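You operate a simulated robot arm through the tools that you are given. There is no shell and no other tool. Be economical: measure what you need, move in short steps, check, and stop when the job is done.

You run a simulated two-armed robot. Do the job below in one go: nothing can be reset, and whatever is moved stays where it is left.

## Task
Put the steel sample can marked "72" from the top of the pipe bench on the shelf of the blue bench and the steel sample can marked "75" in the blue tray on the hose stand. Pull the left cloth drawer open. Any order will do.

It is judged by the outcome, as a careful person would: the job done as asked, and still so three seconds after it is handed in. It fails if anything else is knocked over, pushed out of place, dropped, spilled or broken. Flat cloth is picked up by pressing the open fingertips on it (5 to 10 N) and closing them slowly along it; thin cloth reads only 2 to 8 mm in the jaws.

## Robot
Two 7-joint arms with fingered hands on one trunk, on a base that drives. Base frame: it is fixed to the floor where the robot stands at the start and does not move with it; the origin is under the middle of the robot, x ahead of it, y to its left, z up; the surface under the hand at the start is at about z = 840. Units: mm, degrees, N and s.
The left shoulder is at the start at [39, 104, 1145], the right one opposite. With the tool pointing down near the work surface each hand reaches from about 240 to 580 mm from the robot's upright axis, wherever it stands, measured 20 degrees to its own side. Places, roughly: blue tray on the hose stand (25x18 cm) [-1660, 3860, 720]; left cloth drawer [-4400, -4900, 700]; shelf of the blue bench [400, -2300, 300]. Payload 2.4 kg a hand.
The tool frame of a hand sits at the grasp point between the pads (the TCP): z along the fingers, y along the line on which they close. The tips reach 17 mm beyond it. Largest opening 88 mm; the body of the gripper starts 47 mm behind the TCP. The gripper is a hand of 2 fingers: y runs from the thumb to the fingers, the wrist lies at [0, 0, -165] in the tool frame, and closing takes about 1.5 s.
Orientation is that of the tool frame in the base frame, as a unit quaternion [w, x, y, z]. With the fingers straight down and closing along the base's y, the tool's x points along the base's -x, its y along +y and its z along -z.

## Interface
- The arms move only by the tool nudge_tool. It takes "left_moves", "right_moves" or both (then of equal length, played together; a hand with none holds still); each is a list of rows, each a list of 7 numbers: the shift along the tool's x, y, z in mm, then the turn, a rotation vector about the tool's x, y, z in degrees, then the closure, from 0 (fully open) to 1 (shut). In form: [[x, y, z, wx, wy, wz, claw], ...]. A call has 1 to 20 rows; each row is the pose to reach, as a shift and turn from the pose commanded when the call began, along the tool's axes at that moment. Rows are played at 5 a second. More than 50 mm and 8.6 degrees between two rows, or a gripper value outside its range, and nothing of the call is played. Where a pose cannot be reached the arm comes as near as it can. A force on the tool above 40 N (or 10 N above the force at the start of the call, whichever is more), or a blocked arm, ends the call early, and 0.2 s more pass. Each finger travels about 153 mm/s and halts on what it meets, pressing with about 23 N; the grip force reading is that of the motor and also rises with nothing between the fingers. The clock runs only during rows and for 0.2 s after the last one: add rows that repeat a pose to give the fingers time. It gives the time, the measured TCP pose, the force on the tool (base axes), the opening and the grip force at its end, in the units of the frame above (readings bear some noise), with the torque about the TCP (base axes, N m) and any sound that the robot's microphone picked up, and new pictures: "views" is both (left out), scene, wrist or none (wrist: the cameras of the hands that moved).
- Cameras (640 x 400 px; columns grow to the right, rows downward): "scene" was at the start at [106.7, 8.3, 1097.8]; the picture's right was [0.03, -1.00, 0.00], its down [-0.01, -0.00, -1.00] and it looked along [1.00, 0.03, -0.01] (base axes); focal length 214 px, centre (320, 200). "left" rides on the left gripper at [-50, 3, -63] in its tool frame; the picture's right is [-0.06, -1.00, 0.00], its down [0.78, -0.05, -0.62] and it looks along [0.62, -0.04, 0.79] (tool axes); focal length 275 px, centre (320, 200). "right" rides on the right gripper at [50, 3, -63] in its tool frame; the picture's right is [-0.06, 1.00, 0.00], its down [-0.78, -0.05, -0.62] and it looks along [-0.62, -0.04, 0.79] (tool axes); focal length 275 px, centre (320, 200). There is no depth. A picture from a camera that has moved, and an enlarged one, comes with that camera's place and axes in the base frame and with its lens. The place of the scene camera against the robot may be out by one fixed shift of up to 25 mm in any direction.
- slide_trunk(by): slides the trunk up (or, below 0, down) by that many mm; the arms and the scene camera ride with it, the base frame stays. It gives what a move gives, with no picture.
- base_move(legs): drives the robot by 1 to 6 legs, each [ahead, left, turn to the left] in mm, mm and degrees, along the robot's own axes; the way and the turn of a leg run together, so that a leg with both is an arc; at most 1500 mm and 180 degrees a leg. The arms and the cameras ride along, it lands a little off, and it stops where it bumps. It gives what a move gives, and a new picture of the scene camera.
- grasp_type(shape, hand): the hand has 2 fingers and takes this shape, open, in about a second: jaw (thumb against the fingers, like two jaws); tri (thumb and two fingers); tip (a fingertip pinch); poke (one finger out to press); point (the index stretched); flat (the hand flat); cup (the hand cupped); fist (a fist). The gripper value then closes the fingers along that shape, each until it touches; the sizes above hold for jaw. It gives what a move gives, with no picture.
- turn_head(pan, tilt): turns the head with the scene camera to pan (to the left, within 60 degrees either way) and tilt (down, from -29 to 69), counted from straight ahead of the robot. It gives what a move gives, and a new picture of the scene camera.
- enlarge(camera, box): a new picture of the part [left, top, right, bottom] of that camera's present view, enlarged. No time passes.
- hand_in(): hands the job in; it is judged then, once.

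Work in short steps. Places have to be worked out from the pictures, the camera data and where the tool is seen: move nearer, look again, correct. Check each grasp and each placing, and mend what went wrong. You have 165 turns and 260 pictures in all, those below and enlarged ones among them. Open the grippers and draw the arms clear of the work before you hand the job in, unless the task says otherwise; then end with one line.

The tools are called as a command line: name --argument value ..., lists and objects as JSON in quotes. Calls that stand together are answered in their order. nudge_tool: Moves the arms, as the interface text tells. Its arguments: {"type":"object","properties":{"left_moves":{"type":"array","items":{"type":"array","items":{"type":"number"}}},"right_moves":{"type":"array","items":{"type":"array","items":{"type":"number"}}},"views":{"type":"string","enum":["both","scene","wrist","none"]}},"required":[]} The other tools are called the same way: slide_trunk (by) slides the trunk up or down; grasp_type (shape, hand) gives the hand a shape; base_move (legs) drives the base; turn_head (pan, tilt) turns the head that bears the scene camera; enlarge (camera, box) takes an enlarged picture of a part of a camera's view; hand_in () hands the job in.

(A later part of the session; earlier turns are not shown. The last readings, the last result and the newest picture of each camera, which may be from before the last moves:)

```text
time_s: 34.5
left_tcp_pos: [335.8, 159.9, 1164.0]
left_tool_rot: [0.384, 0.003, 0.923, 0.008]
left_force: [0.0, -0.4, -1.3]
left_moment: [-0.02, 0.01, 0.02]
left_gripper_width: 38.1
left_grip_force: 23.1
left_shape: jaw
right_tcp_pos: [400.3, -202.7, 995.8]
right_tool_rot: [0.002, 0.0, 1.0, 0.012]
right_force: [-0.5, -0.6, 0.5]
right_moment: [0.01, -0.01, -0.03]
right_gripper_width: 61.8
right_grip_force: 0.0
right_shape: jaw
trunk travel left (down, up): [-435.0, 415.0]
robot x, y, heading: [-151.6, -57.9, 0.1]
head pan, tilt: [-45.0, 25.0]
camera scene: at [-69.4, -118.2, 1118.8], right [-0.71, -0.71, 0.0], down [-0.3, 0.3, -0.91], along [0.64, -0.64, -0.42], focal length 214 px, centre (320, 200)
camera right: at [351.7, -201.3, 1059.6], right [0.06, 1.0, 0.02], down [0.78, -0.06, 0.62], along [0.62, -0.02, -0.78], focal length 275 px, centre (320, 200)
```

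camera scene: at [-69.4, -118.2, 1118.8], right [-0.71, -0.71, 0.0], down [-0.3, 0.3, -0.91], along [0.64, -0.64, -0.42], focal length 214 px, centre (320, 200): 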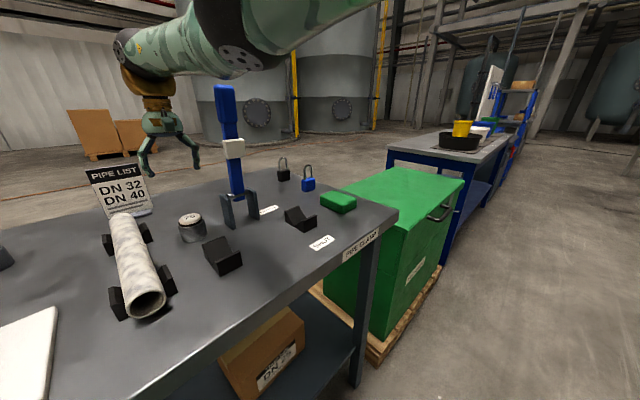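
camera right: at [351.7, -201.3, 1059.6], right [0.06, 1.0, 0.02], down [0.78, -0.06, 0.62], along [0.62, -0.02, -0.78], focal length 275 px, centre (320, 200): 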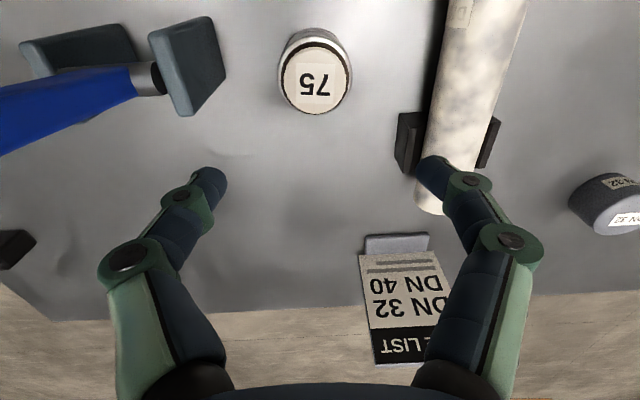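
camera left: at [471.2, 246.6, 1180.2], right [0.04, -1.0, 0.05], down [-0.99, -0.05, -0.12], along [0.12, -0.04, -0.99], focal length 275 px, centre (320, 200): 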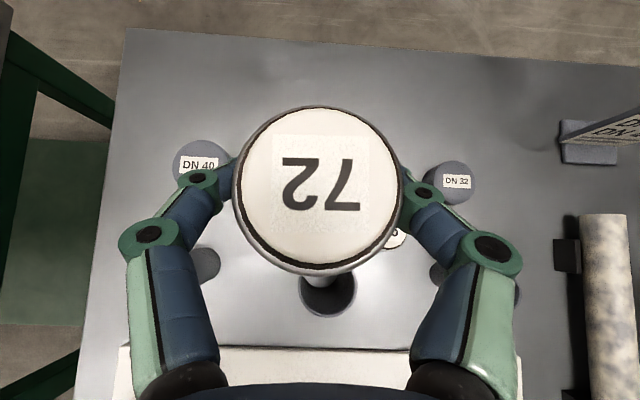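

Arm is clear. 75 measured at (398, −203); descend to z ≈ 871.

nudge_tool --right_moves '[[2, 0, 30, 0, 0, 0, 0.3], [2, 0, 60, 0, 0, 0, 0.3], [2, 0, 90, 0, 0, 0, 0.3], [2, 0, 110, 0, 0, 0, 0.3], [2, 0, 124, 0, 0, 0, 0.3], [2, 0, 124, 0, 0, 0, 0.3]]'

```text
time_s: 35.9
left_tcp_pos: [336.0, 160.8, 1164.9]
left_tool_rot: [0.383, 0.002, 0.924, 0.009]
left_force: [0.0, 0.6, -1.1]
left_moment: [0.02, 0.03, -0.04]
left_gripper_width: 37.8
left_grip_force: 22.9
left_shape: jaw
right_tcp_pos: [380.8, -203.2, 880.4]
right_tool_rot: [0.002, 0.001, 1.0, 0.012]
right_force: [0.1, 0.2, -0.1]
right_moment: [-0.04, 0.0, -0.06]
right_gripper_width: 61.8
right_grip_force: 0.1
right_shape: jaw
right hand out of reach, approached as far as the arm can: row 3, 4, 5, 6
trunk travel left (down, up): [-435.0, 415.0]
robot x, y, heading: [-150.1, -62.5, 0.1]
head pan, tilt: [-45.0, 25.0]
camera scene: at [-69.4, -118.2, 1118.8], right [-0.71, -0.71, 0.0], down [-0.3, 0.3, -0.91], along [0.64, -0.64, -0.42], focal length 214 px, centre (320, 200)
camera right: at [331.6, -200.7, 943.9], right [0.06, 1.0, 0.02], down [0.78, -0.06, 0.62], along [0.62, -0.02, -0.78], focal length 275 px, centre (320, 200)
```

scene: 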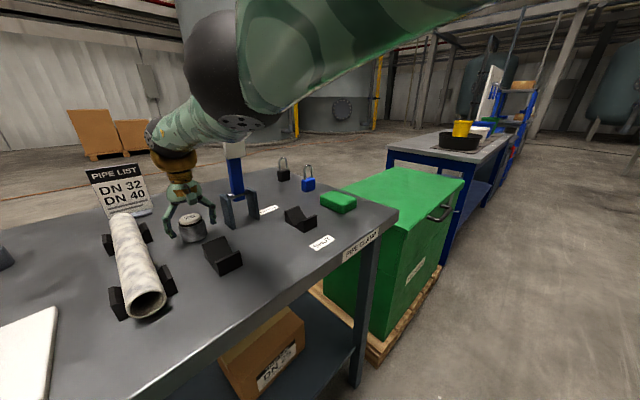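
right: 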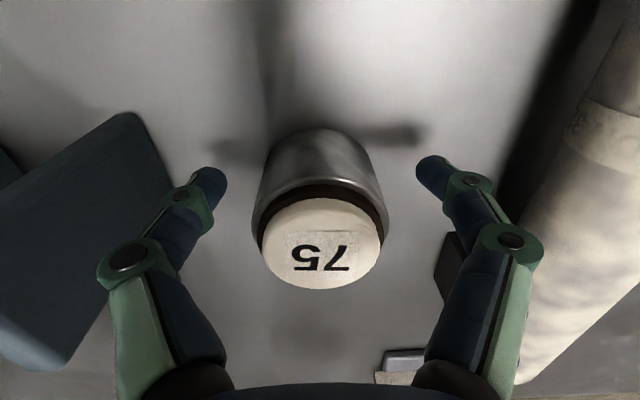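

Just out of reach (x 381, z 880). I ease the base forward 18 mm, fingers straddling the can.

base_move --legs '[[18, 0, 0]]'

enlarge --camera "right" --box '[0, 0, 640, 400]'

```text
time_s: 36.7
left_tcp_pos: [353.9, 159.8, 1164.1]
left_tool_rot: [0.383, 0.002, 0.924, 0.009]
left_force: [0.2, 0.1, -0.7]
left_moment: [-0.01, 0.03, -0.03]
left_gripper_width: 38.0
left_grip_force: 23.1
left_shape: jaw
right_tcp_pos: [398.7, -202.4, 878.8]
right_tool_rot: [0.002, 0.002, 1.0, 0.011]
right_force: [0.0, -0.4, -0.3]
right_moment: [0.01, 0.01, 0.0]
right_gripper_width: 61.8
right_grip_force: 0.0
right_shape: jaw
trunk travel left (down, up): [-435.0, 415.0]
robot x, y, heading: [-131.3, -56.8, -0.1]
head pan, tilt: [-45.0, 25.0]
camera scene: at [-51.0, -118.1, 1118.7], right [-0.71, -0.71, 0.0], down [-0.3, 0.3, -0.91], along [0.64, -0.64, -0.42], focal length 214 px, centre (320, 200)
```

scene: 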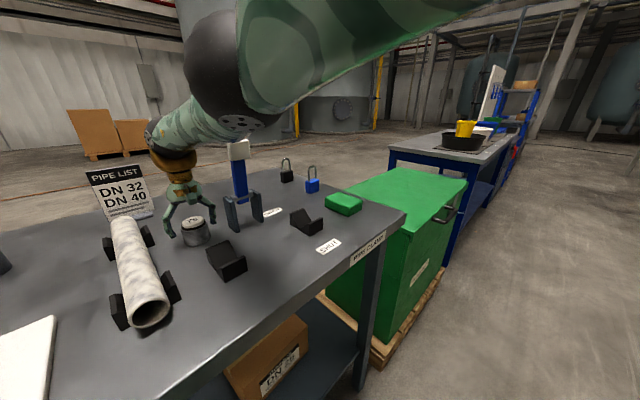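

```text
1.00 times, centred on (320, 200) of right (not enlarged: the box is as wide or as high as the picture)
camera zoom: at [350.0, -200.6, 943.8], right [0.06, 1.0, 0.02], down [0.78, -0.06, 0.62], along [0.62, -0.02, -0.78], focal length 275 px, centre (320, 200)
```

zoom: 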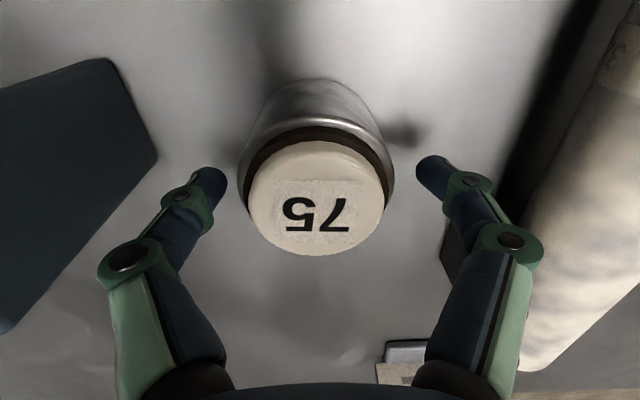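

Centred. I try a small further descent of 6 mm before closing.

nudge_tool --right_moves '[[0, 0, 3, 0, 0, 0, 0.3], [0, 0, 6, 0, 0, 0, 0.3], [0, 0, 6, 0, 0, 0, 0.3]]' --views "none"

```text
time_s: 37.5
left_tcp_pos: [353.4, 159.9, 1165.3]
left_tool_rot: [0.383, 0.002, 0.923, 0.009]
left_force: [0.5, 1.2, -1.5]
left_moment: [-0.04, 0.04, 0.0]
left_gripper_width: 38.3
left_grip_force: 22.7
left_shape: jaw
right_tcp_pos: [397.2, -202.4, 875.5]
right_tool_rot: [0.002, 0.001, 1.0, 0.012]
right_force: [-0.6, 0.4, -0.7]
right_moment: [-0.01, 0.0, -0.01]
right_gripper_width: 61.7
right_grip_force: 0.0
right_shape: jaw
trunk travel left (down, up): [-435.0, 415.0]
robot x, y, heading: [-135.5, -55.2, -0.1]
head pan, tilt: [-45.0, 25.0]
```

At the reach limit; I lower the trunk 6 mm and then close.

slide_trunk --by -6

nudge_tool --right_moves '[[0, 0, 0, 0, 0, 0, 0.5], [0, 0, 0, 0, 0, 0, 0.8], [0, 0, 0, 0, 0, 0, 1], [0, 0, 0, 0, 0, 0, 1], [0, 0, 0, 0, 0, 0, 1], [0, 0, 0, 0, 0, 0, 1], [0, 0, 0, 0, 0, 0, 1]]' --views "wrist"

```text
time_s: 38.0
left_tcp_pos: [354.1, 159.5, 1158.4]
left_tool_rot: [0.383, 0.003, 0.924, 0.008]
left_force: [-0.7, -0.8, -2.1]
left_moment: [-0.02, -0.01, -0.02]
left_gripper_width: 38.2
left_grip_force: 22.9
left_shape: jaw
right_tcp_pos: [397.5, -202.2, 867.9]
right_tool_rot: [0.003, 0.0, 1.0, 0.011]
right_force: [-0.3, 0.5, -0.3]
right_moment: [-0.02, -0.03, -0.01]
right_gripper_width: 61.8
right_grip_force: 0.0
right_shape: jaw
trunk travel left (down, up): [-429.0, 421.0]
robot x, y, heading: [-132.1, -62.0, -0.0]
head pan, tilt: [-45.0, 25.0]
```

```text
time_s: 39.6
left_tcp_pos: [353.6, 160.4, 1157.5]
left_tool_rot: [0.383, 0.002, 0.924, 0.009]
left_force: [0.5, 0.9, -1.3]
left_moment: [-0.02, 0.0, -0.01]
left_gripper_width: 38.0
left_grip_force: 23.2
left_shape: jaw
right_tcp_pos: [398.2, -202.1, 868.5]
right_tool_rot: [0.002, 0.001, 1.0, 0.011]
right_force: [0.5, 0.5, -0.4]
right_moment: [0.01, -0.01, -0.02]
right_gripper_width: 40.1
right_grip_force: 22.9
right_shape: jaw
trunk travel left (down, up): [-429.0, 421.0]
robot x, y, heading: [-129.6, -59.5, 0.2]
head pan, tilt: [-45.0, 25.0]
camera right: at [348.1, -200.5, 932.2], right [0.06, 1.0, 0.02], down [0.78, -0.06, 0.62], along [0.62, -0.02, -0.78], focal length 275 px, centre (320, 200)
```

right: 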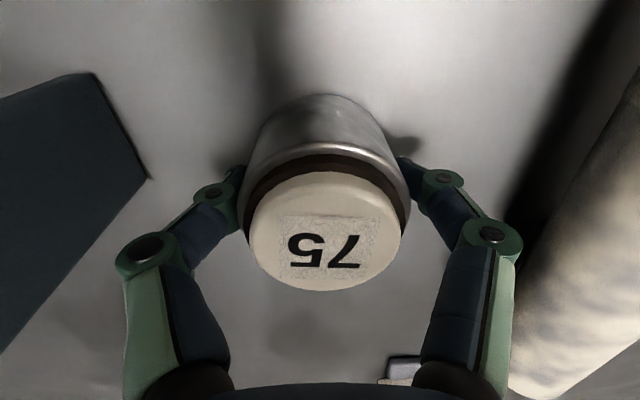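

Held at 40 mm. Lift by raising the trunk 120 mm, then back away from the bench.

slide_trunk --by 120

base_move --legs '[[-650, 0, 0]]'

```text
time_s: 41.1
left_tcp_pos: [354.8, 160.9, 1278.4]
left_tool_rot: [0.383, 0.002, 0.924, 0.009]
left_force: [0.0, -0.3, -2.5]
left_moment: [0.0, 0.0, -0.01]
left_gripper_width: 38.0
left_grip_force: 22.6
left_shape: jaw
right_tcp_pos: [399.5, -202.2, 1001.6]
right_tool_rot: [0.014, 0.002, 1.0, 0.011]
right_force: [-0.1, -0.3, -1.0]
right_moment: [0.0, 0.03, 0.0]
right_gripper_width: 40.2
right_grip_force: 23.1
right_shape: jaw
trunk travel left (down, up): [-549.0, 301.0]
robot x, y, heading: [-132.9, -56.3, 0.1]
head pan, tilt: [-45.0, 25.0]
```

```text
time_s: 44.8
left_tcp_pos: [-308.1, 158.9, 1278.0]
left_tool_rot: [0.384, 0.001, 0.923, 0.009]
left_force: [0.0, -0.5, -1.0]
left_moment: [0.0, 0.02, 0.04]
left_gripper_width: 37.9
left_grip_force: 22.6
left_shape: jaw
right_tcp_pos: [-261.7, -204.0, 1002.3]
right_tool_rot: [0.015, 0.0, 1.0, 0.011]
right_force: [-0.2, -0.4, -1.6]
right_moment: [-0.02, 0.01, -0.07]
right_gripper_width: 40.3
right_grip_force: 22.9
right_shape: jaw
trunk travel left (down, up): [-549.0, 301.0]
robot x, y, heading: [-793.7, -61.8, 0.2]
head pan, tilt: [-45.0, 25.0]
camera scene: at [-713.9, -120.2, 1233.5], right [-0.7, -0.71, 0.0], down [-0.3, 0.3, -0.91], along [0.64, -0.64, -0.42], focal length 214 px, centre (320, 200)
```

scene: 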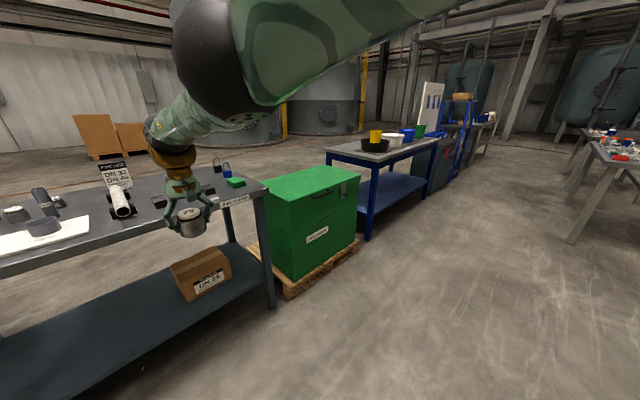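

Both cans held. I drive right along the aisle toward the blue bench.

base_move --legs '[[0, -1200, 0], [0, -1200, 0]]'

turn_head --pan 0 --tilt 30

```text
time_s: 56.4
left_tcp_pos: [-302.6, -2206.9, 1277.7]
left_tool_rot: [0.383, 0.0, 0.924, 0.009]
left_force: [0.1, 0.4, -2.2]
left_moment: [-0.01, -0.02, 0.0]
left_gripper_width: 38.2
left_grip_force: 23.0
left_shape: jaw
right_tcp_pos: [-253.7, -2570.1, 1002.8]
right_tool_rot: [0.015, -0.003, 1.0, 0.011]
right_force: [-0.4, -0.3, -1.1]
right_moment: [0.0, -0.01, 0.0]
right_gripper_width: 39.9
right_grip_force: 23.8
right_shape: jaw
trunk travel left (down, up): [-549.0, 301.0]
robot x, y, heading: [-783.6, -2430.9, 0.3]
head pan, tilt: [-45.0, 25.0]
camera scene: at [-706.3, -2488.5, 1233.4], right [-0.7, -0.71, 0.0], down [-0.3, 0.3, -0.91], along [0.65, -0.63, -0.42], focal length 214 px, centre (320, 200)
```

scene: 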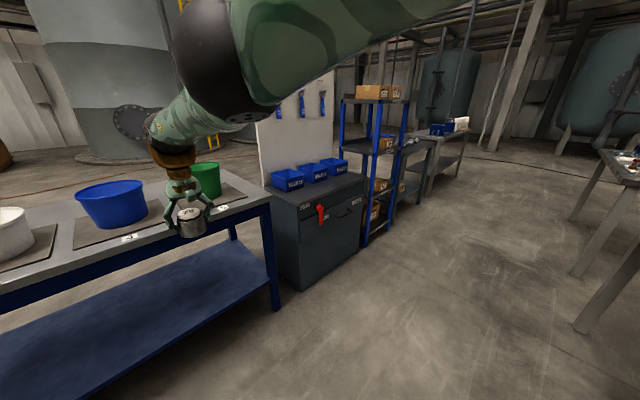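

```text
time_s: 57.5
left_tcp_pos: [-300.1, -2207.8, 1279.0]
left_tool_rot: [0.383, 0.0, 0.924, 0.009]
left_force: [0.4, -0.1, -1.3]
left_moment: [-0.01, -0.01, 0.01]
left_gripper_width: 37.9
left_grip_force: 22.5
left_shape: jaw
right_tcp_pos: [-254.3, -2569.9, 1001.5]
right_tool_rot: [0.015, -0.003, 1.0, 0.011]
right_force: [-0.2, 0.0, -1.3]
right_moment: [0.02, 0.0, -0.02]
right_gripper_width: 40.2
right_grip_force: 23.0
right_shape: jaw
trunk travel left (down, up): [-549.0, 301.0]
robot x, y, heading: [-786.2, -2429.8, 0.6]
head pan, tilt: [0.0, 30.0]
camera scene: at [-681.6, -2423.0, 1225.5], right [0.01, -1.0, 0.0], down [-0.5, 0.0, -0.87], along [0.87, 0.01, -0.5], focal length 214 px, centre (320, 200)
```

scene: 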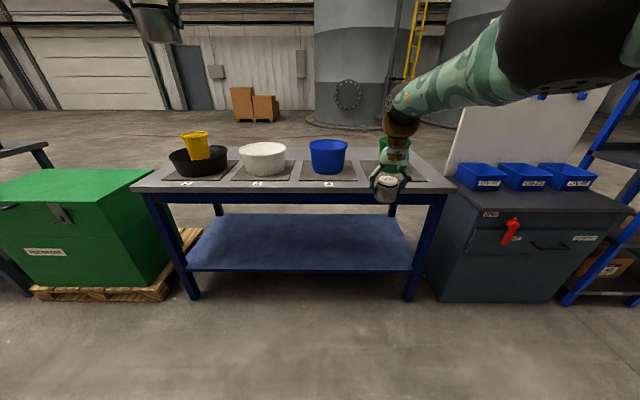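

Shelf is empty, spanning y ≈ −1700…−2930 and starting at x ≈ 150–170. I first draw the right hand (75) back and up so it stays clear of the bench.

nudge_tool --right_moves '[[33, 0, -22, 0, 0, 0, 1], [66, 0, -44, 0, 0, 0, 1], [100, 0, -66, 0, 0, 0, 1], [133, 0, -88, 0, 0, 0, 1], [166, 0, -110, 0, 0, 0, 1], [200, 0, -130, 0, 0, 0, 1], [200, 0, -130, 0, 0, 0, 1]]' --views "scene"

slide_trunk --by -500

```text
time_s: 59.1
left_tcp_pos: [-300.7, -2206.5, 1278.6]
left_tool_rot: [0.383, -0.001, 0.924, 0.01]
left_force: [-1.2, -0.4, -1.5]
left_moment: [0.0, -0.01, 0.0]
left_gripper_width: 38.1
left_grip_force: 23.3
left_shape: jaw
right_tcp_pos: [-458.5, -2573.4, 1125.4]
right_tool_rot: [0.015, -0.002, 1.0, 0.011]
right_force: [1.0, 0.4, -1.6]
right_moment: [0.02, -0.01, 0.01]
right_gripper_width: 40.0
right_grip_force: 23.0
right_shape: jaw
trunk travel left (down, up): [-549.0, 301.0]
robot x, y, heading: [-784.2, -2427.4, 0.5]
head pan, tilt: [0.0, 30.0]
camera scene: at [-681.6, -2422.9, 1225.4], right [0.01, -1.0, 0.0], down [-0.5, 0.0, -0.87], along [0.87, 0.01, -0.5], focal length 214 px, centre (320, 200)
```

scene: 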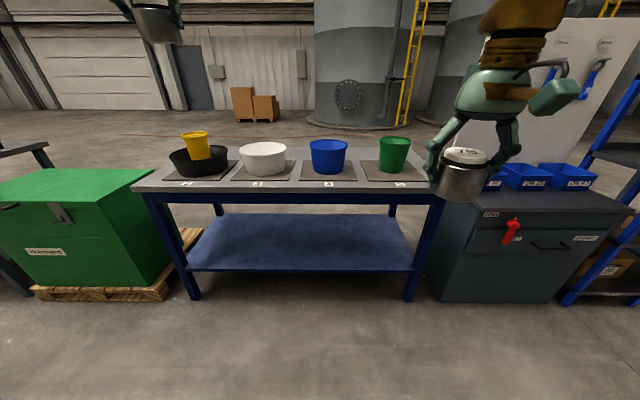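

```text
refused: -500 is not a number from -400 to 400
```

Limit is 400 per call, so I slide down in two steps, then look.

slide_trunk --by -400

slide_trunk --by -130

turn_head --pan 10 --tilt 15

```text
time_s: 63.0
left_tcp_pos: [-300.9, -2206.1, 879.1]
left_tool_rot: [0.384, -0.002, 0.923, 0.01]
left_force: [-0.4, 0.2, -1.5]
left_moment: [-0.01, -0.02, 0.0]
left_gripper_width: 38.2
left_grip_force: 23.1
left_shape: jaw
right_tcp_pos: [-457.8, -2574.1, 726.5]
right_tool_rot: [0.016, -0.003, 1.0, 0.011]
right_force: [-1.1, -0.7, -1.6]
right_moment: [0.03, 0.03, 0.01]
right_gripper_width: 39.9
right_grip_force: 23.0
right_shape: jaw
trunk travel left (down, up): [-149.0, 701.0]
robot x, y, heading: [-784.2, -2431.1, 0.5]
head pan, tilt: [0.0, 30.0]
```

```text
time_s: 64.5
left_tcp_pos: [-301.2, -2207.6, 748.4]
left_tool_rot: [0.383, -0.001, 0.924, 0.009]
left_force: [0.5, 0.0, -1.7]
left_moment: [0.02, -0.01, 0.04]
left_gripper_width: 38.4
left_grip_force: 23.0
left_shape: jaw
right_tcp_pos: [-457.0, -2573.3, 596.2]
right_tool_rot: [0.014, -0.003, 1.0, 0.011]
right_force: [-0.5, 0.3, -1.5]
right_moment: [0.01, 0.0, 0.01]
right_gripper_width: 39.8
right_grip_force: 23.1
right_shape: jaw
trunk travel left (down, up): [-19.0, 831.0]
robot x, y, heading: [-786.1, -2430.7, 0.5]
head pan, tilt: [0.0, 30.0]
```

```text
time_s: 65.3
left_tcp_pos: [-300.3, -2206.8, 748.1]
left_tool_rot: [0.383, 0.0, 0.924, 0.009]
left_force: [0.1, -0.1, -1.3]
left_moment: [0.0, 0.01, 0.02]
left_gripper_width: 37.9
left_grip_force: 23.4
left_shape: jaw
right_tcp_pos: [-456.3, -2573.3, 595.2]
right_tool_rot: [0.014, -0.003, 1.0, 0.011]
right_force: [0.5, -0.8, -1.4]
right_moment: [0.01, 0.0, -0.02]
right_gripper_width: 40.2
right_grip_force: 22.6
right_shape: jaw
trunk travel left (down, up): [-19.0, 831.0]
robot x, y, heading: [-782.8, -2428.9, 0.4]
head pan, tilt: [10.0, 15.0]
camera scene: at [-660.6, -2406.6, 723.3], right [0.18, -0.98, 0.0], down [-0.26, -0.05, -0.97], along [0.95, 0.18, -0.26], focal length 214 px, centre (320, 200)
```

scene: 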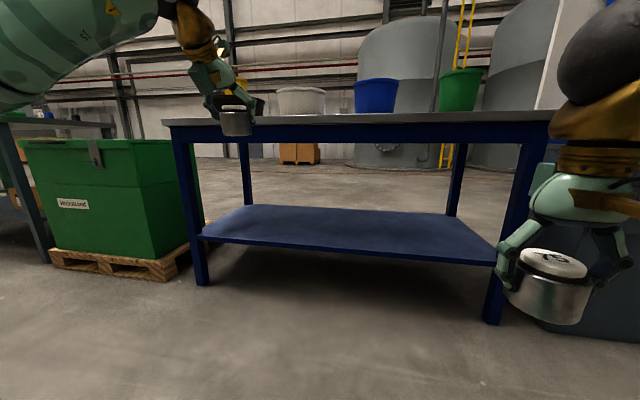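

Opening runs from ~290 to ~720. I lower the left hand to z ≈ 360 here, in front of the bench.

nudge_tool --left_moves '[[30, 0, 30, 0, 0, 0, 1], [60, 0, 60, 0, 0, 0, 1], [90, 0, 90, 0, 0, 0, 1], [120, 0, 120, 0, 0, 0, 1], [150, 0, 150, 0, 0, 0, 1], [180, 0, 180, 0, 0, 0, 1], [210, 0, 210, 0, 0, 0, 1], [240, 0, 240, 0, 0, 0, 1], [268, 0, 268, 0, 0, 0, 1], [268, 0, 268, 0, 0, 0, 1]]'

```text
time_s: 67.7
left_tcp_pos: [-330.1, -2142.4, 372.3]
left_tool_rot: [0.379, 0.022, 0.924, 0.051]
left_force: [0.0, 0.3, -1.6]
left_moment: [0.04, -0.01, 0.01]
left_gripper_width: 37.6
left_grip_force: 22.9
left_shape: jaw
left hand out of reach, approached as far as the arm can: row 7, 8, 9, 10
right_tcp_pos: [-457.8, -2570.6, 597.2]
right_tool_rot: [0.014, -0.003, 1.0, 0.01]
right_force: [0.1, -0.3, -0.9]
right_moment: [-0.05, 0.0, -0.02]
right_gripper_width: 40.0
right_grip_force: 23.0
right_shape: jaw
trunk travel left (down, up): [-19.0, 831.0]
robot x, y, heading: [-784.6, -2427.1, 0.5]
head pan, tilt: [10.0, 15.0]
stopped in row 10 (left hand): the arm was blocked; the commanded pose is now the measured one
camera scene: at [-661.2, -2404.5, 723.7], right [0.18, -0.98, 0.0], down [-0.25, -0.05, -0.97], along [0.95, 0.18, -0.26], focal length 214 px, centre (320, 200)
camera left: at [-339.7, -2148.1, 449.8], right [0.04, -1.0, -0.07], down [-0.99, -0.03, -0.11], along [0.11, 0.07, -0.99], focal length 275 px, centre (320, 200)
```

scene: 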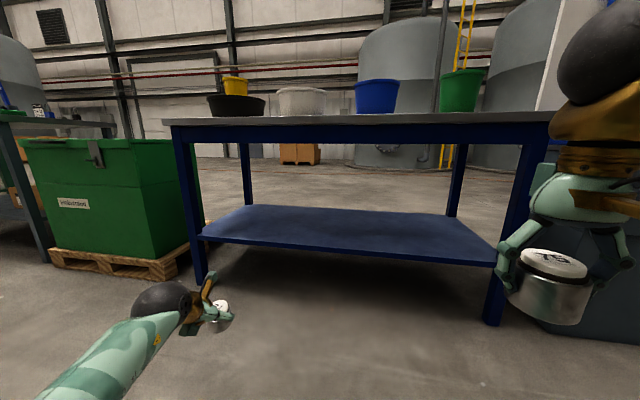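
left: 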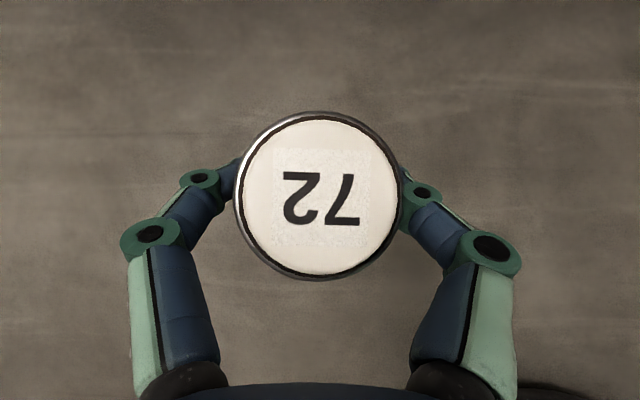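

The low, near pose is limited and rolled the can ~6°. I straighten it while stretching forward 100 mm, where the arm has more room.

nudge_tool --left_moves '[[-18, 0, 18, 1.1, 0, -1.1, 1], [-36, 0, 35, 2.2, 0, -2.2, 1], [-54, 0, 53, 3.4, 0, -3.4, 1], [-71, 0, 70, 4.5, 0, -4.5, 1], [-71, 0, 70, 4.5, 0, -4.5, 1]]' --views "scene"

```text
time_s: 68.9
left_tcp_pos: [-229.2, -2145.4, 373.4]
left_tool_rot: [0.38, -0.001, 0.925, -0.004]
left_force: [-0.4, 0.3, -2.1]
left_moment: [0.03, 0.02, -0.01]
left_gripper_width: 37.8
left_grip_force: 23.0
left_shape: jaw
right_tcp_pos: [-456.5, -2574.1, 596.8]
right_tool_rot: [0.013, -0.003, 1.0, 0.012]
right_force: [-0.1, -0.3, -1.8]
right_moment: [0.01, 0.0, -0.02]
right_gripper_width: 39.8
right_grip_force: 22.4
right_shape: jaw
trunk travel left (down, up): [-19.0, 831.0]
robot x, y, heading: [-785.4, -2428.3, 0.8]
head pan, tilt: [10.0, 15.0]
camera scene: at [-660.7, -2406.3, 723.4], right [0.18, -0.98, 0.0], down [-0.25, -0.05, -0.97], along [0.95, 0.18, -0.26], focal length 214 px, centre (320, 200)
```

scene: 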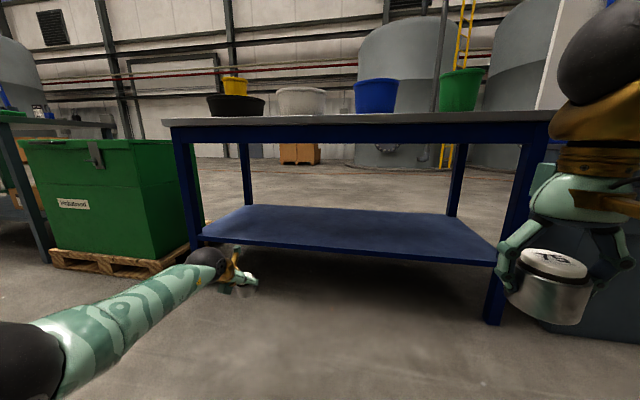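

Upright and level; can bottom ≈ 345, above the shelf. Drive ahead 350 mm and check.

base_move --legs '[[350, 0, -0.6]]'

enlarge --camera "left" --box '[0, 0, 640, 400]'

```text
time_s: 71.2
left_tcp_pos: [118.7, -2147.6, 373.5]
left_tool_rot: [0.381, 0.002, 0.925, -0.005]
left_force: [0.2, -0.7, -1.7]
left_moment: [0.01, -0.01, 0.0]
left_gripper_width: 37.4
left_grip_force: 23.1
left_shape: jaw
right_tcp_pos: [-110.5, -2573.3, 595.6]
right_tool_rot: [0.012, 0.001, 1.0, 0.01]
right_force: [-0.3, 0.0, -1.0]
right_moment: [0.02, -0.02, 0.04]
right_gripper_width: 40.0
right_grip_force: 22.4
right_shape: jaw
trunk travel left (down, up): [-19.0, 831.0]
robot x, y, heading: [-439.9, -2424.0, 0.3]
head pan, tilt: [10.0, 15.0]
camera scene: at [-314.0, -2405.0, 723.4], right [0.18, -0.98, 0.0], down [-0.26, -0.05, -0.97], along [0.95, 0.17, -0.26], focal length 214 px, centre (320, 200)
```

scene: 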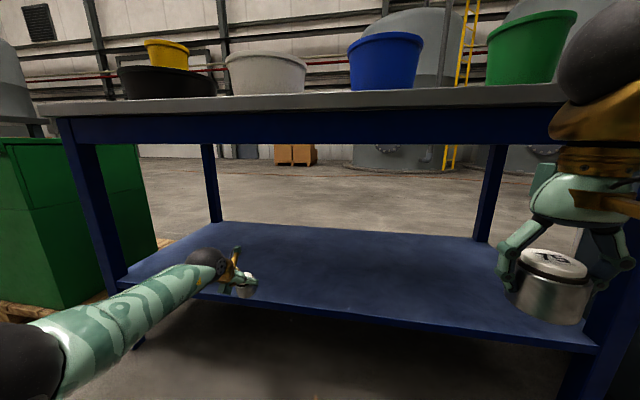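

```text
1.00 times, centred on (320, 200) of left (not enlarged: the box is as wide or as high as the picture)
camera zoom: at [108.7, -2143.4, 451.5], right [0.04, -1.0, 0.05], down [-0.99, -0.04, -0.11], along [0.11, -0.05, -0.99], focal length 275 px, centre (320, 200)
```

zoom: 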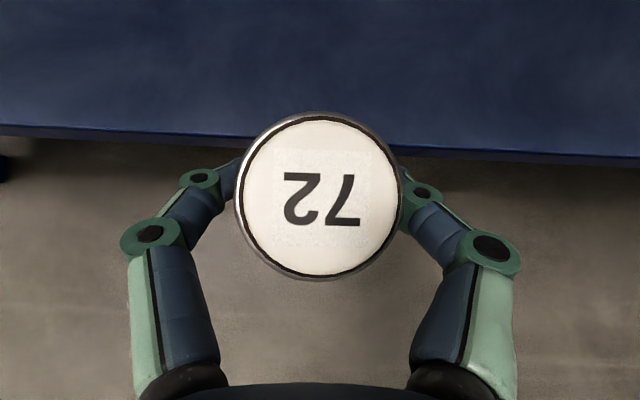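

Shelf edge at x ≈ 163. Another 145 mm ahead puts the can about 145 mm past... well inside the edge.

base_move --legs '[[145, 0, 0]]'

```text
time_s: 72.5
left_tcp_pos: [267.7, -2146.8, 372.5]
left_tool_rot: [0.38, 0.001, 0.925, -0.004]
left_force: [0.6, -0.2, -1.5]
left_moment: [-0.02, 0.02, -0.02]
left_gripper_width: 37.6
left_grip_force: 23.0
left_shape: jaw
right_tcp_pos: [38.2, -2572.2, 594.7]
right_tool_rot: [0.013, 0.0, 1.0, 0.011]
right_force: [0.1, 0.5, -1.7]
right_moment: [0.0, 0.01, -0.05]
right_gripper_width: 40.1
right_grip_force: 23.4
right_shape: jaw
trunk travel left (down, up): [-19.0, 831.0]
robot x, y, heading: [-289.2, -2425.5, 0.1]
head pan, tilt: [10.0, 15.0]
camera scene: at [-164.8, -2404.3, 723.4], right [0.18, -0.98, 0.0], down [-0.26, -0.05, -0.97], along [0.95, 0.17, -0.26], focal length 214 px, centre (320, 200)
```

scene: 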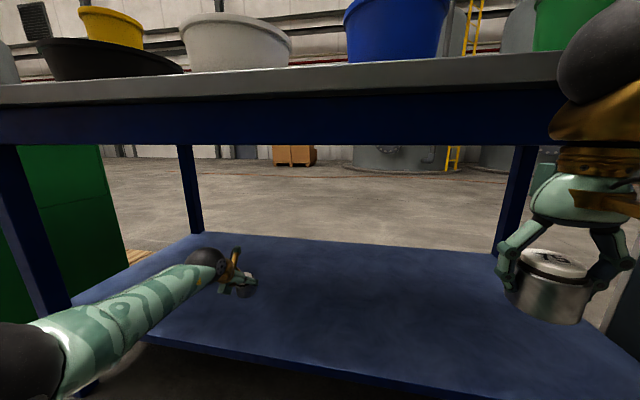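

I lower gently: first 40 mm.

nudge_tool --left_moves '[[7, 0, 7, 0, 0, 0, 1], [14, 0, 14, 0, 0, 0, 1], [21, 0, 21, 0, 0, 0, 1], [28, 0, 28, 0, 0, 0, 1], [28, 0, 28, 0, 0, 0, 1]]'

```text
time_s: 73.7
left_tcp_pos: [265.1, -2146.0, 333.7]
left_tool_rot: [0.38, 0.002, 0.925, -0.005]
left_force: [0.0, 0.3, -0.8]
left_moment: [-0.01, 0.0, -0.01]
left_gripper_width: 37.4
left_grip_force: 23.3
left_shape: jaw
right_tcp_pos: [38.1, -2572.3, 595.9]
right_tool_rot: [0.013, -0.001, 1.0, 0.013]
right_force: [0.1, -0.1, -1.8]
right_moment: [0.02, 0.0, -0.03]
right_gripper_width: 39.9
right_grip_force: 23.0
right_shape: jaw
trunk travel left (down, up): [-19.0, 831.0]
robot x, y, heading: [-288.4, -2426.9, 0.4]
head pan, tilt: [10.0, 15.0]
camera scene: at [-164.8, -2404.3, 723.4], right [0.18, -0.98, 0.0], down [-0.26, -0.05, -0.97], along [0.95, 0.17, -0.26], focal length 214 px, centre (320, 200)
camera left: at [257.1, -2143.0, 411.1], right [0.04, -1.0, 0.05], down [-0.99, -0.04, -0.11], along [0.11, -0.05, -0.99], focal length 275 px, centre (320, 200)
```

scene: 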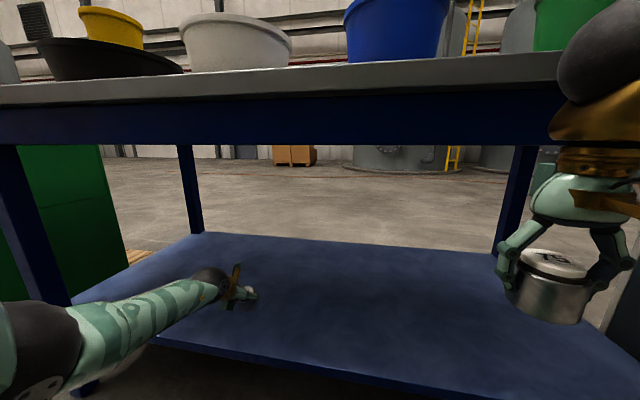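
left: 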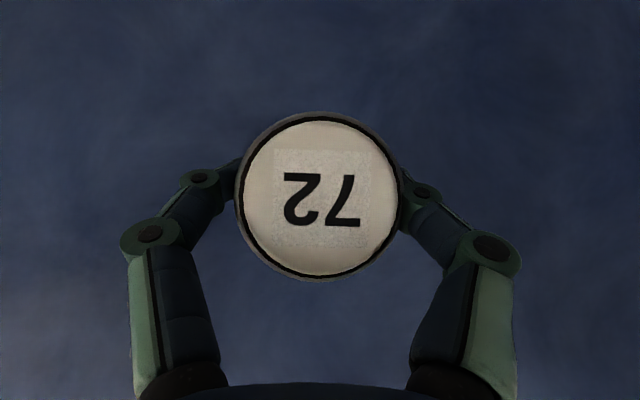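

No contact yet (can bottom ≈ 306). Lower further slowly, 2 mm per row.

nudge_tool --left_moves '[[1.4, 0, 1.4, 0, 0, 0, 1], [2.8, 0, 2.8, 0, 0, 0, 1], [4.2, 0, 4.2, 0, 0, 0, 1], [5.6, 0, 5.6, 0, 0, 0, 1], [7, 0, 7, 0, 0, 0, 1], [7, 0, 7, 0, 0, 0, 1]]' --views "none"

```text
time_s: 75.1
left_tcp_pos: [267.4, -2146.4, 322.9]
left_tool_rot: [0.38, 0.002, 0.925, -0.005]
left_force: [-0.3, -0.2, -1.2]
left_moment: [0.01, 0.02, 0.04]
left_gripper_width: 37.6
left_grip_force: 22.9
left_shape: jaw
right_tcp_pos: [38.4, -2571.5, 596.6]
right_tool_rot: [0.013, 0.0, 1.0, 0.011]
right_force: [0.2, 0.0, -1.3]
right_moment: [-0.01, -0.04, -0.02]
right_gripper_width: 39.9
right_grip_force: 23.0
right_shape: jaw
trunk travel left (down, up): [-19.0, 831.0]
robot x, y, heading: [-290.0, -2424.8, 0.1]
head pan, tilt: [10.0, 15.0]
```

Still free at 323; another 16 mm slowly.

nudge_tool --left_moves '[[1.4, 0, 1.4, 0, 0, 0, 1], [2.8, 0, 2.8, 0, 0, 0, 1], [4.2, 0, 4.2, 0, 0, 0, 1], [5.6, 0, 5.6, 0, 0, 0, 1], [7, 0, 7, 0, 0, 0, 1], [8.4, 0, 8.4, 0, 0, 0, 1], [9.8, 0, 9.8, 0, 0, 0, 1], [11.2, 0, 11.2, 0, 0, 0, 1]]' --views "wrist"

```text
time_s: 76.9
left_tcp_pos: [267.5, -2146.5, 309.0]
left_tool_rot: [0.381, 0.002, 0.925, -0.005]
left_force: [-0.3, 0.1, 4.7]
left_moment: [-0.01, -0.01, -0.02]
left_gripper_width: 37.2
left_grip_force: 22.8
left_shape: jaw
right_tcp_pos: [37.9, -2571.3, 596.2]
right_tool_rot: [0.014, -0.001, 1.0, 0.011]
right_force: [0.1, 0.0, -1.4]
right_moment: [-0.02, 0.03, -0.03]
right_gripper_width: 39.9
right_grip_force: 22.9
right_shape: jaw
trunk travel left (down, up): [-19.0, 831.0]
robot x, y, heading: [-292.3, -2426.4, 0.4]
head pan, tilt: [10.0, 15.0]
camera left: at [257.4, -2142.9, 387.1], right [0.04, -1.0, 0.05], down [-0.99, -0.04, -0.11], along [0.12, -0.05, -0.99], focal length 275 px, centre (320, 200)
```

left: 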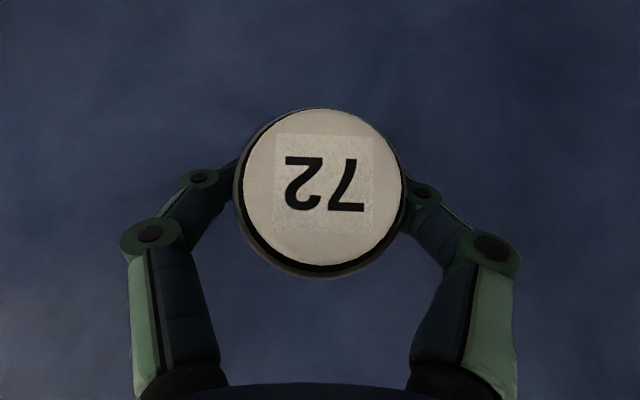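

Contact (+6 N): the can stands on the shelf. I open gradually.

nudge_tool --left_moves '[[11.2, 0, 11.2, 0, 0, 0, 0.55], [11.2, 0, 11.2, 0, 0, 0, 0.5], [11.2, 0, 11.2, 0, 0, 0, 0.4], [11.2, 0, 11.2, 0, 0, 0, 0.2], [11.2, 0, 11.2, 0, 0, 0, 0], [11.2, 0, 11.2, 0, 0, 0, 0], [11.2, 0, 11.2, 0, 0, 0, 0]]' --views "wrist"

```text
time_s: 78.5
left_tcp_pos: [268.0, -2146.5, 296.2]
left_tool_rot: [0.384, 0.002, 0.924, -0.004]
left_force: [-5.1, -7.0, 38.3]
left_moment: [1.01, -0.39, 0.02]
left_gripper_width: 73.0
left_grip_force: 0.0
left_shape: jaw
right_tcp_pos: [36.4, -2574.1, 596.8]
right_tool_rot: [0.015, 0.0, 1.0, 0.012]
right_force: [1.1, 0.1, -0.6]
right_moment: [0.01, -0.02, -0.02]
right_gripper_width: 39.9
right_grip_force: 23.3
right_shape: jaw
trunk travel left (down, up): [-19.0, 831.0]
robot x, y, heading: [-291.2, -2425.0, -0.0]
head pan, tilt: [10.0, 15.0]
camera left: at [257.3, -2143.9, 374.0], right [0.04, -1.0, 0.05], down [-0.99, -0.04, -0.12], along [0.12, -0.04, -0.99], focal length 275 px, centre (320, 200)
```

left: 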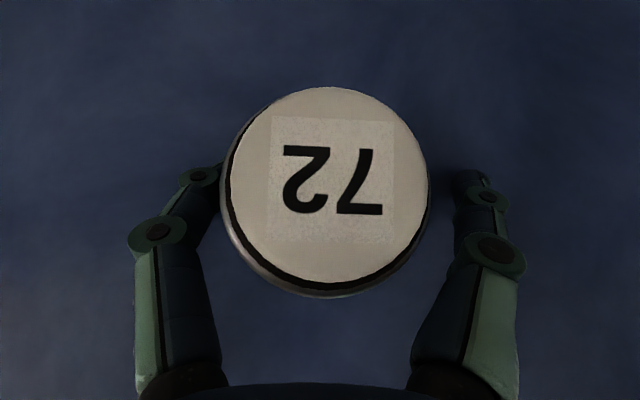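

My shift was relative to the new pose, so the fingertips now touch the shelf (38 N). The can stands fine; I rise 12 mm and finish opening.

nudge_tool --left_moves '[[-4, 0, -4, 0, 0, 0, 0.17], [-8, 0, -8, 0, 0, 0, 0.17], [-9, 0, -9, 0, 0, 0, 0], [-9, 0, -9, 0, 0, 0, 0], [-9, 0, -9, 0, 0, 0, 0], [-9, 0, -9, 0, 0, 0, 0]]' --views "wrist"

```text
time_s: 79.9
left_tcp_pos: [266.1, -2146.2, 305.5]
left_tool_rot: [0.38, 0.002, 0.925, -0.004]
left_force: [-0.6, 0.6, 0.0]
left_moment: [-0.05, 0.02, 0.01]
left_gripper_width: 87.7
left_grip_force: 0.1
left_shape: jaw
right_tcp_pos: [38.4, -2573.0, 595.6]
right_tool_rot: [0.013, -0.001, 1.0, 0.012]
right_force: [0.7, 0.0, -1.4]
right_moment: [0.0, 0.02, -0.01]
right_gripper_width: 39.9
right_grip_force: 23.1
right_shape: jaw
trunk travel left (down, up): [-19.0, 831.0]
robot x, y, heading: [-286.8, -2428.7, 0.1]
head pan, tilt: [10.0, 15.0]
camera left: at [257.6, -2142.7, 383.4], right [0.04, -1.0, 0.05], down [-0.99, -0.04, -0.11], along [0.11, -0.05, -0.99], focal length 275 px, centre (320, 200)
```

left: 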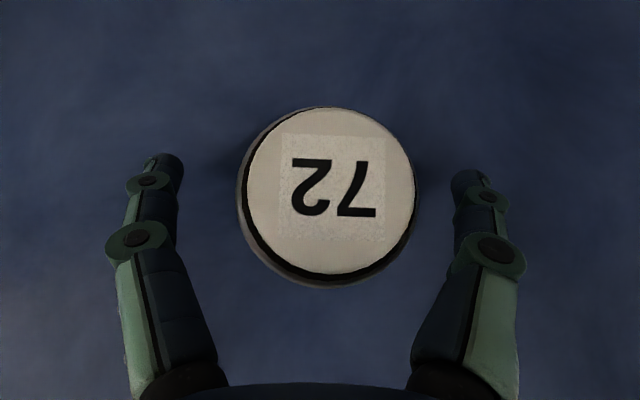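

Fully open and clear on both sides. Withdraw along the tool axis, then back the base out.

nudge_tool --left_moves '[[0, 0, -25, 0, 0, 0, 0], [0, 0, -60, 0, 0, 0, 0], [0, 0, -95, 0, 0, 0, 0], [0, 0, -120, 0, 0, 0, 0], [0, 0, -120, 0, 0, 0, 0]]' --views "wrist"

base_move --legs '[[-600, 0, 0]]'

```text
time_s: 81.1
left_tcp_pos: [182.4, -2145.2, 393.8]
left_tool_rot: [0.38, 0.003, 0.925, -0.005]
left_force: [0.5, -0.7, 0.2]
left_moment: [0.0, 0.01, 0.01]
left_gripper_width: 87.8
left_grip_force: 0.2
left_shape: jaw
right_tcp_pos: [38.4, -2572.9, 595.8]
right_tool_rot: [0.014, 0.0, 1.0, 0.011]
right_force: [0.4, 0.4, -0.4]
right_moment: [0.0, 0.01, 0.0]
right_gripper_width: 39.6
right_grip_force: 23.3
right_shape: jaw
trunk travel left (down, up): [-19.0, 831.0]
robot x, y, heading: [-289.0, -2426.9, 0.2]
head pan, tilt: [10.0, 15.0]
camera left: at [172.7, -2141.2, 471.7], right [0.04, -1.0, 0.05], down [-0.99, -0.04, -0.11], along [0.11, -0.05, -0.99], focal length 275 px, centre (320, 200)
```

left: 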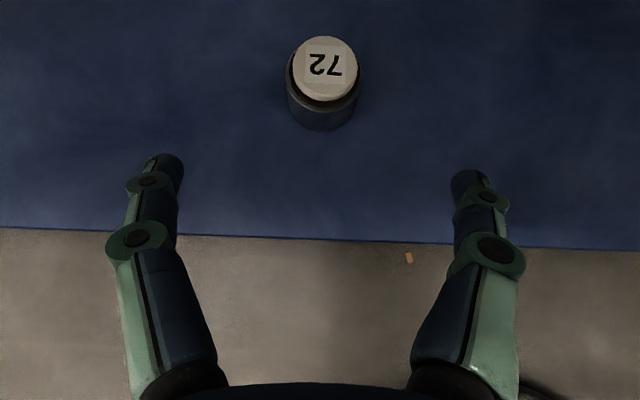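

```text
time_s: 84.5
left_tcp_pos: [-416.8, -2146.3, 392.8]
left_tool_rot: [0.38, -0.002, 0.925, -0.003]
left_force: [0.4, -1.0, 0.8]
left_moment: [0.02, 0.0, 0.0]
left_gripper_width: 88.2
left_grip_force: 0.0
left_shape: jaw
right_tcp_pos: [-559.2, -2574.2, 596.8]
right_tool_rot: [0.013, -0.003, 1.0, 0.011]
right_force: [0.0, 0.6, -0.9]
right_moment: [-0.04, 0.02, -0.01]
right_gripper_width: 39.7
right_grip_force: 23.0
right_shape: jaw
trunk travel left (down, up): [-19.0, 831.0]
robot x, y, heading: [-889.0, -2431.0, 0.5]
head pan, tilt: [10.0, 15.0]
camera scene: at [-763.1, -2408.1, 723.4], right [0.19, -0.98, 0.0], down [-0.25, -0.05, -0.97], along [0.95, 0.18, -0.26], focal length 214 px, centre (320, 200)
```

scene: 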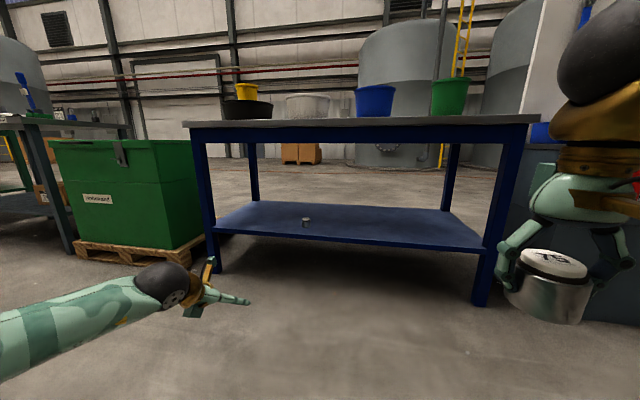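

72 stands on the shelf. I raise the trunk and the left hand for travel, and turn to look for the hose stand.

slide_trunk --by 356

nudge_tool --left_moves '[[-30, 0, -33, 0, 0, 0, 0], [-60, 0, -66, 0, 0, 0, 0], [-90, 0, -99, 0, 0, 0, 0], [-120, 0, -132, 0, 0, 0, 0], [-150, 0, -165, 0, 0, 0, 0], [-180, 0, -198, 0, 0, 0, 0], [-200, 0, -230, 0, 0, 0, 0]]' --views "none"

base_move --legs '[[0, 0, 90]]'

turn_head --pan 0 --tilt 5

```text
time_s: 88.0
left_tcp_pos: [-418.6, -2146.0, 749.1]
left_tool_rot: [0.38, -0.002, 0.925, -0.003]
left_force: [0.9, -0.1, 0.0]
left_moment: [-0.01, 0.02, -0.02]
left_gripper_width: 87.9
left_grip_force: 0.1
left_shape: jaw
right_tcp_pos: [-558.3, -2574.2, 951.8]
right_tool_rot: [0.013, -0.005, 1.0, 0.011]
right_force: [0.1, -1.0, -2.1]
right_moment: [0.01, 0.03, -0.01]
right_gripper_width: 40.1
right_grip_force: 23.1
right_shape: jaw
trunk travel left (down, up): [-375.0, 475.0]
robot x, y, heading: [-890.2, -2429.9, 0.7]
head pan, tilt: [10.0, 15.0]
```

```text
time_s: 89.6
left_tcp_pos: [-437.8, -2147.4, 1055.6]
left_tool_rot: [0.381, -0.002, 0.925, -0.003]
left_force: [-0.6, 0.7, -0.2]
left_moment: [0.01, 0.04, 0.02]
left_gripper_width: 87.7
left_grip_force: 0.2
left_shape: jaw
right_tcp_pos: [-558.1, -2574.7, 952.0]
right_tool_rot: [0.013, -0.004, 1.0, 0.011]
right_force: [-0.5, -0.1, -2.3]
right_moment: [0.0, 0.01, -0.01]
right_gripper_width: 40.1
right_grip_force: 22.7
right_shape: jaw
trunk travel left (down, up): [-375.0, 475.0]
robot x, y, heading: [-883.0, -2431.4, 0.8]
head pan, tilt: [10.0, 15.0]
```

```text
time_s: 93.8
left_tcp_pos: [-1166.9, -1977.6, 1054.9]
left_tool_rot: [0.273, -0.651, 0.657, 0.265]
left_force: [1.1, -0.5, -0.2]
left_moment: [0.01, -0.04, 0.03]
left_gripper_width: 88.0
left_grip_force: 0.0
left_shape: jaw
right_tcp_pos: [-740.9, -2103.9, 952.4]
right_tool_rot: [0.002, -0.706, 0.708, 0.017]
right_force: [-0.2, -0.9, -1.9]
right_moment: [-0.01, 0.02, -0.02]
right_gripper_width: 39.9
right_grip_force: 22.9
right_shape: jaw
trunk travel left (down, up): [-375.0, 475.0]
robot x, y, heading: [-886.2, -2429.9, 90.2]
head pan, tilt: [10.0, 15.0]
camera scene: at [-918.4, -2303.1, 1074.6], right [0.98, 0.17, 0.0], down [0.04, -0.26, -0.97], along [-0.17, 0.95, -0.26], focal length 214 px, centre (320, 200)
```

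scene: 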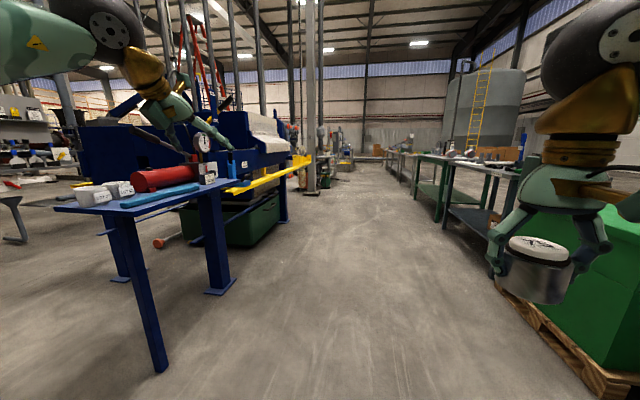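

```text
time_s: 94.5
left_tcp_pos: [-1165.7, -1976.2, 1056.0]
left_tool_rot: [0.273, -0.651, 0.658, 0.264]
left_force: [-0.2, -0.3, 0.6]
left_moment: [-0.03, 0.01, 0.04]
left_gripper_width: 88.0
left_grip_force: 0.1
left_shape: jaw
right_tcp_pos: [-740.0, -2105.0, 950.8]
right_tool_rot: [0.002, -0.705, 0.709, 0.017]
right_force: [0.0, 0.2, -1.4]
right_moment: [0.0, 0.02, 0.01]
right_gripper_width: 39.9
right_grip_force: 22.6
right_shape: jaw
trunk travel left (down, up): [-375.0, 475.0]
robot x, y, heading: [-888.7, -2430.6, 90.1]
head pan, tilt: [0.0, 5.0]
camera scene: at [-902.2, -2303.2, 1090.8], right [1.0, 0.0, 0.0], down [0.0, -0.09, -1.0], along [0.0, 1.0, -0.09], focal length 214 px, centre (320, 200)
```

scene: 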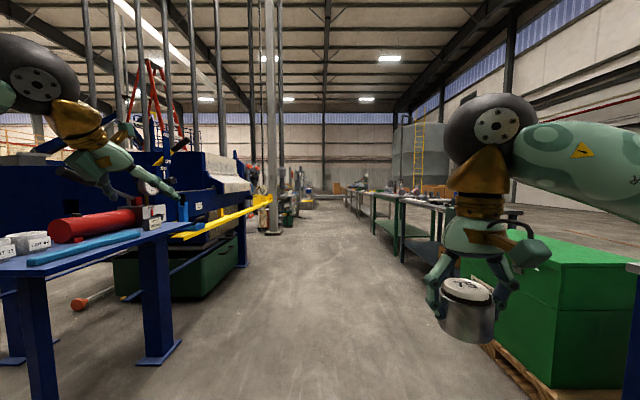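

The aisle straight ahead (+y) is clear along x ≈ −890. I drive about 4.2 m ahead and look.

base_move --legs '[[1450, 0, 0], [1450, 0, 0], [1300, 0, 0]]'

turn_head --pan 25 --tilt 12

```text
time_s: 114.6
left_tcp_pos: [-1031.6, 2222.3, 1056.4]
left_tool_rot: [0.28, -0.633, 0.674, 0.258]
left_force: [0.7, 0.2, 0.0]
left_moment: [-0.02, 0.03, 0.01]
left_gripper_width: 88.1
left_grip_force: 0.0
left_shape: jaw
right_tcp_pos: [-614.4, 2071.0, 952.8]
right_tool_rot: [0.002, -0.685, 0.729, 0.017]
right_force: [-0.9, 0.3, -1.7]
right_moment: [0.02, -0.01, 0.02]
right_gripper_width: 39.9
right_grip_force: 23.6
right_shape: jaw
trunk travel left (down, up): [-375.0, 475.0]
robot x, y, heading: [-782.7, 1752.3, 86.6]
head pan, tilt: [0.0, 5.0]
camera scene: at [-787.1, 1881.1, 1090.8], right [1.0, -0.06, 0.0], down [-0.01, -0.09, -1.0], along [0.06, 0.99, -0.09], focal length 214 px, centre (320, 200)
```

scene: 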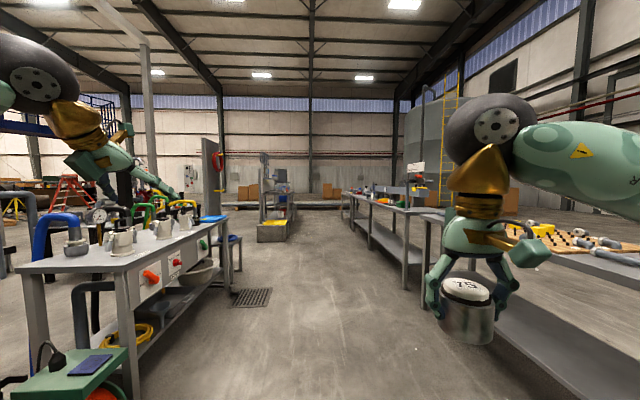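

```text
time_s: 115.5
left_tcp_pos: [-1031.6, 2221.2, 1055.4]
left_tool_rot: [0.28, -0.632, 0.675, 0.257]
left_force: [-0.6, -0.9, 0.2]
left_moment: [0.04, -0.02, 0.02]
left_gripper_width: 87.6
left_grip_force: 0.1
left_shape: jaw
right_tcp_pos: [-613.2, 2072.4, 952.5]
right_tool_rot: [0.002, -0.685, 0.728, 0.017]
right_force: [0.6, -0.3, -1.7]
right_moment: [-0.02, -0.01, -0.02]
right_gripper_width: 39.7
right_grip_force: 23.2
right_shape: jaw
trunk travel left (down, up): [-375.0, 475.0]
robot x, y, heading: [-777.1, 1750.1, 86.6]
head pan, tilt: [25.0, 12.0]
camera scene: at [-826.8, 1876.0, 1079.6], right [0.93, 0.37, 0.0], down [0.08, -0.19, -0.98], along [-0.36, 0.91, -0.21], focal length 214 px, centre (320, 200)
```

scene: 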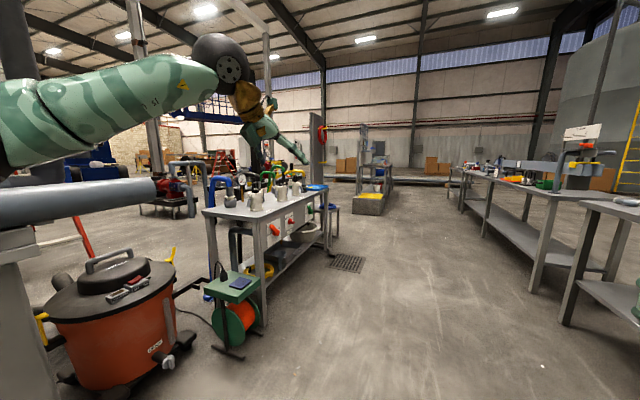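

The blue tray shows near the far end of the left bench, around pixel (316, 188). I zoom there.

enlarge --camera "scene" --box '[200, 150, 400, 275]'

```text
3.20 times, centred on (300, 212) of scene
camera zoom: at [-826.8, 1876.0, 1079.6], right [0.93, 0.37, 0.0], down [0.08, -0.19, -0.98], along [-0.36, 0.91, -0.21], focal length 686 px, centre (384, 160)
```

zoom: 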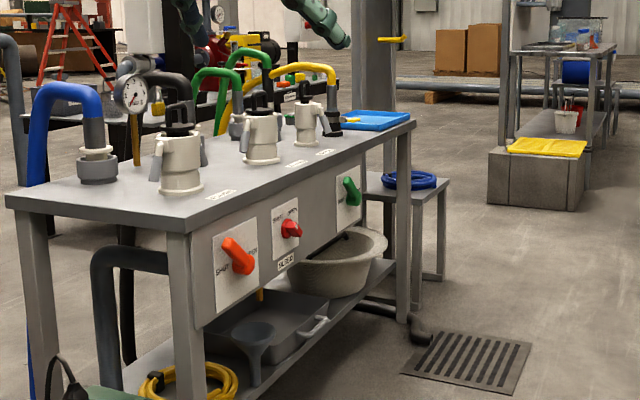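

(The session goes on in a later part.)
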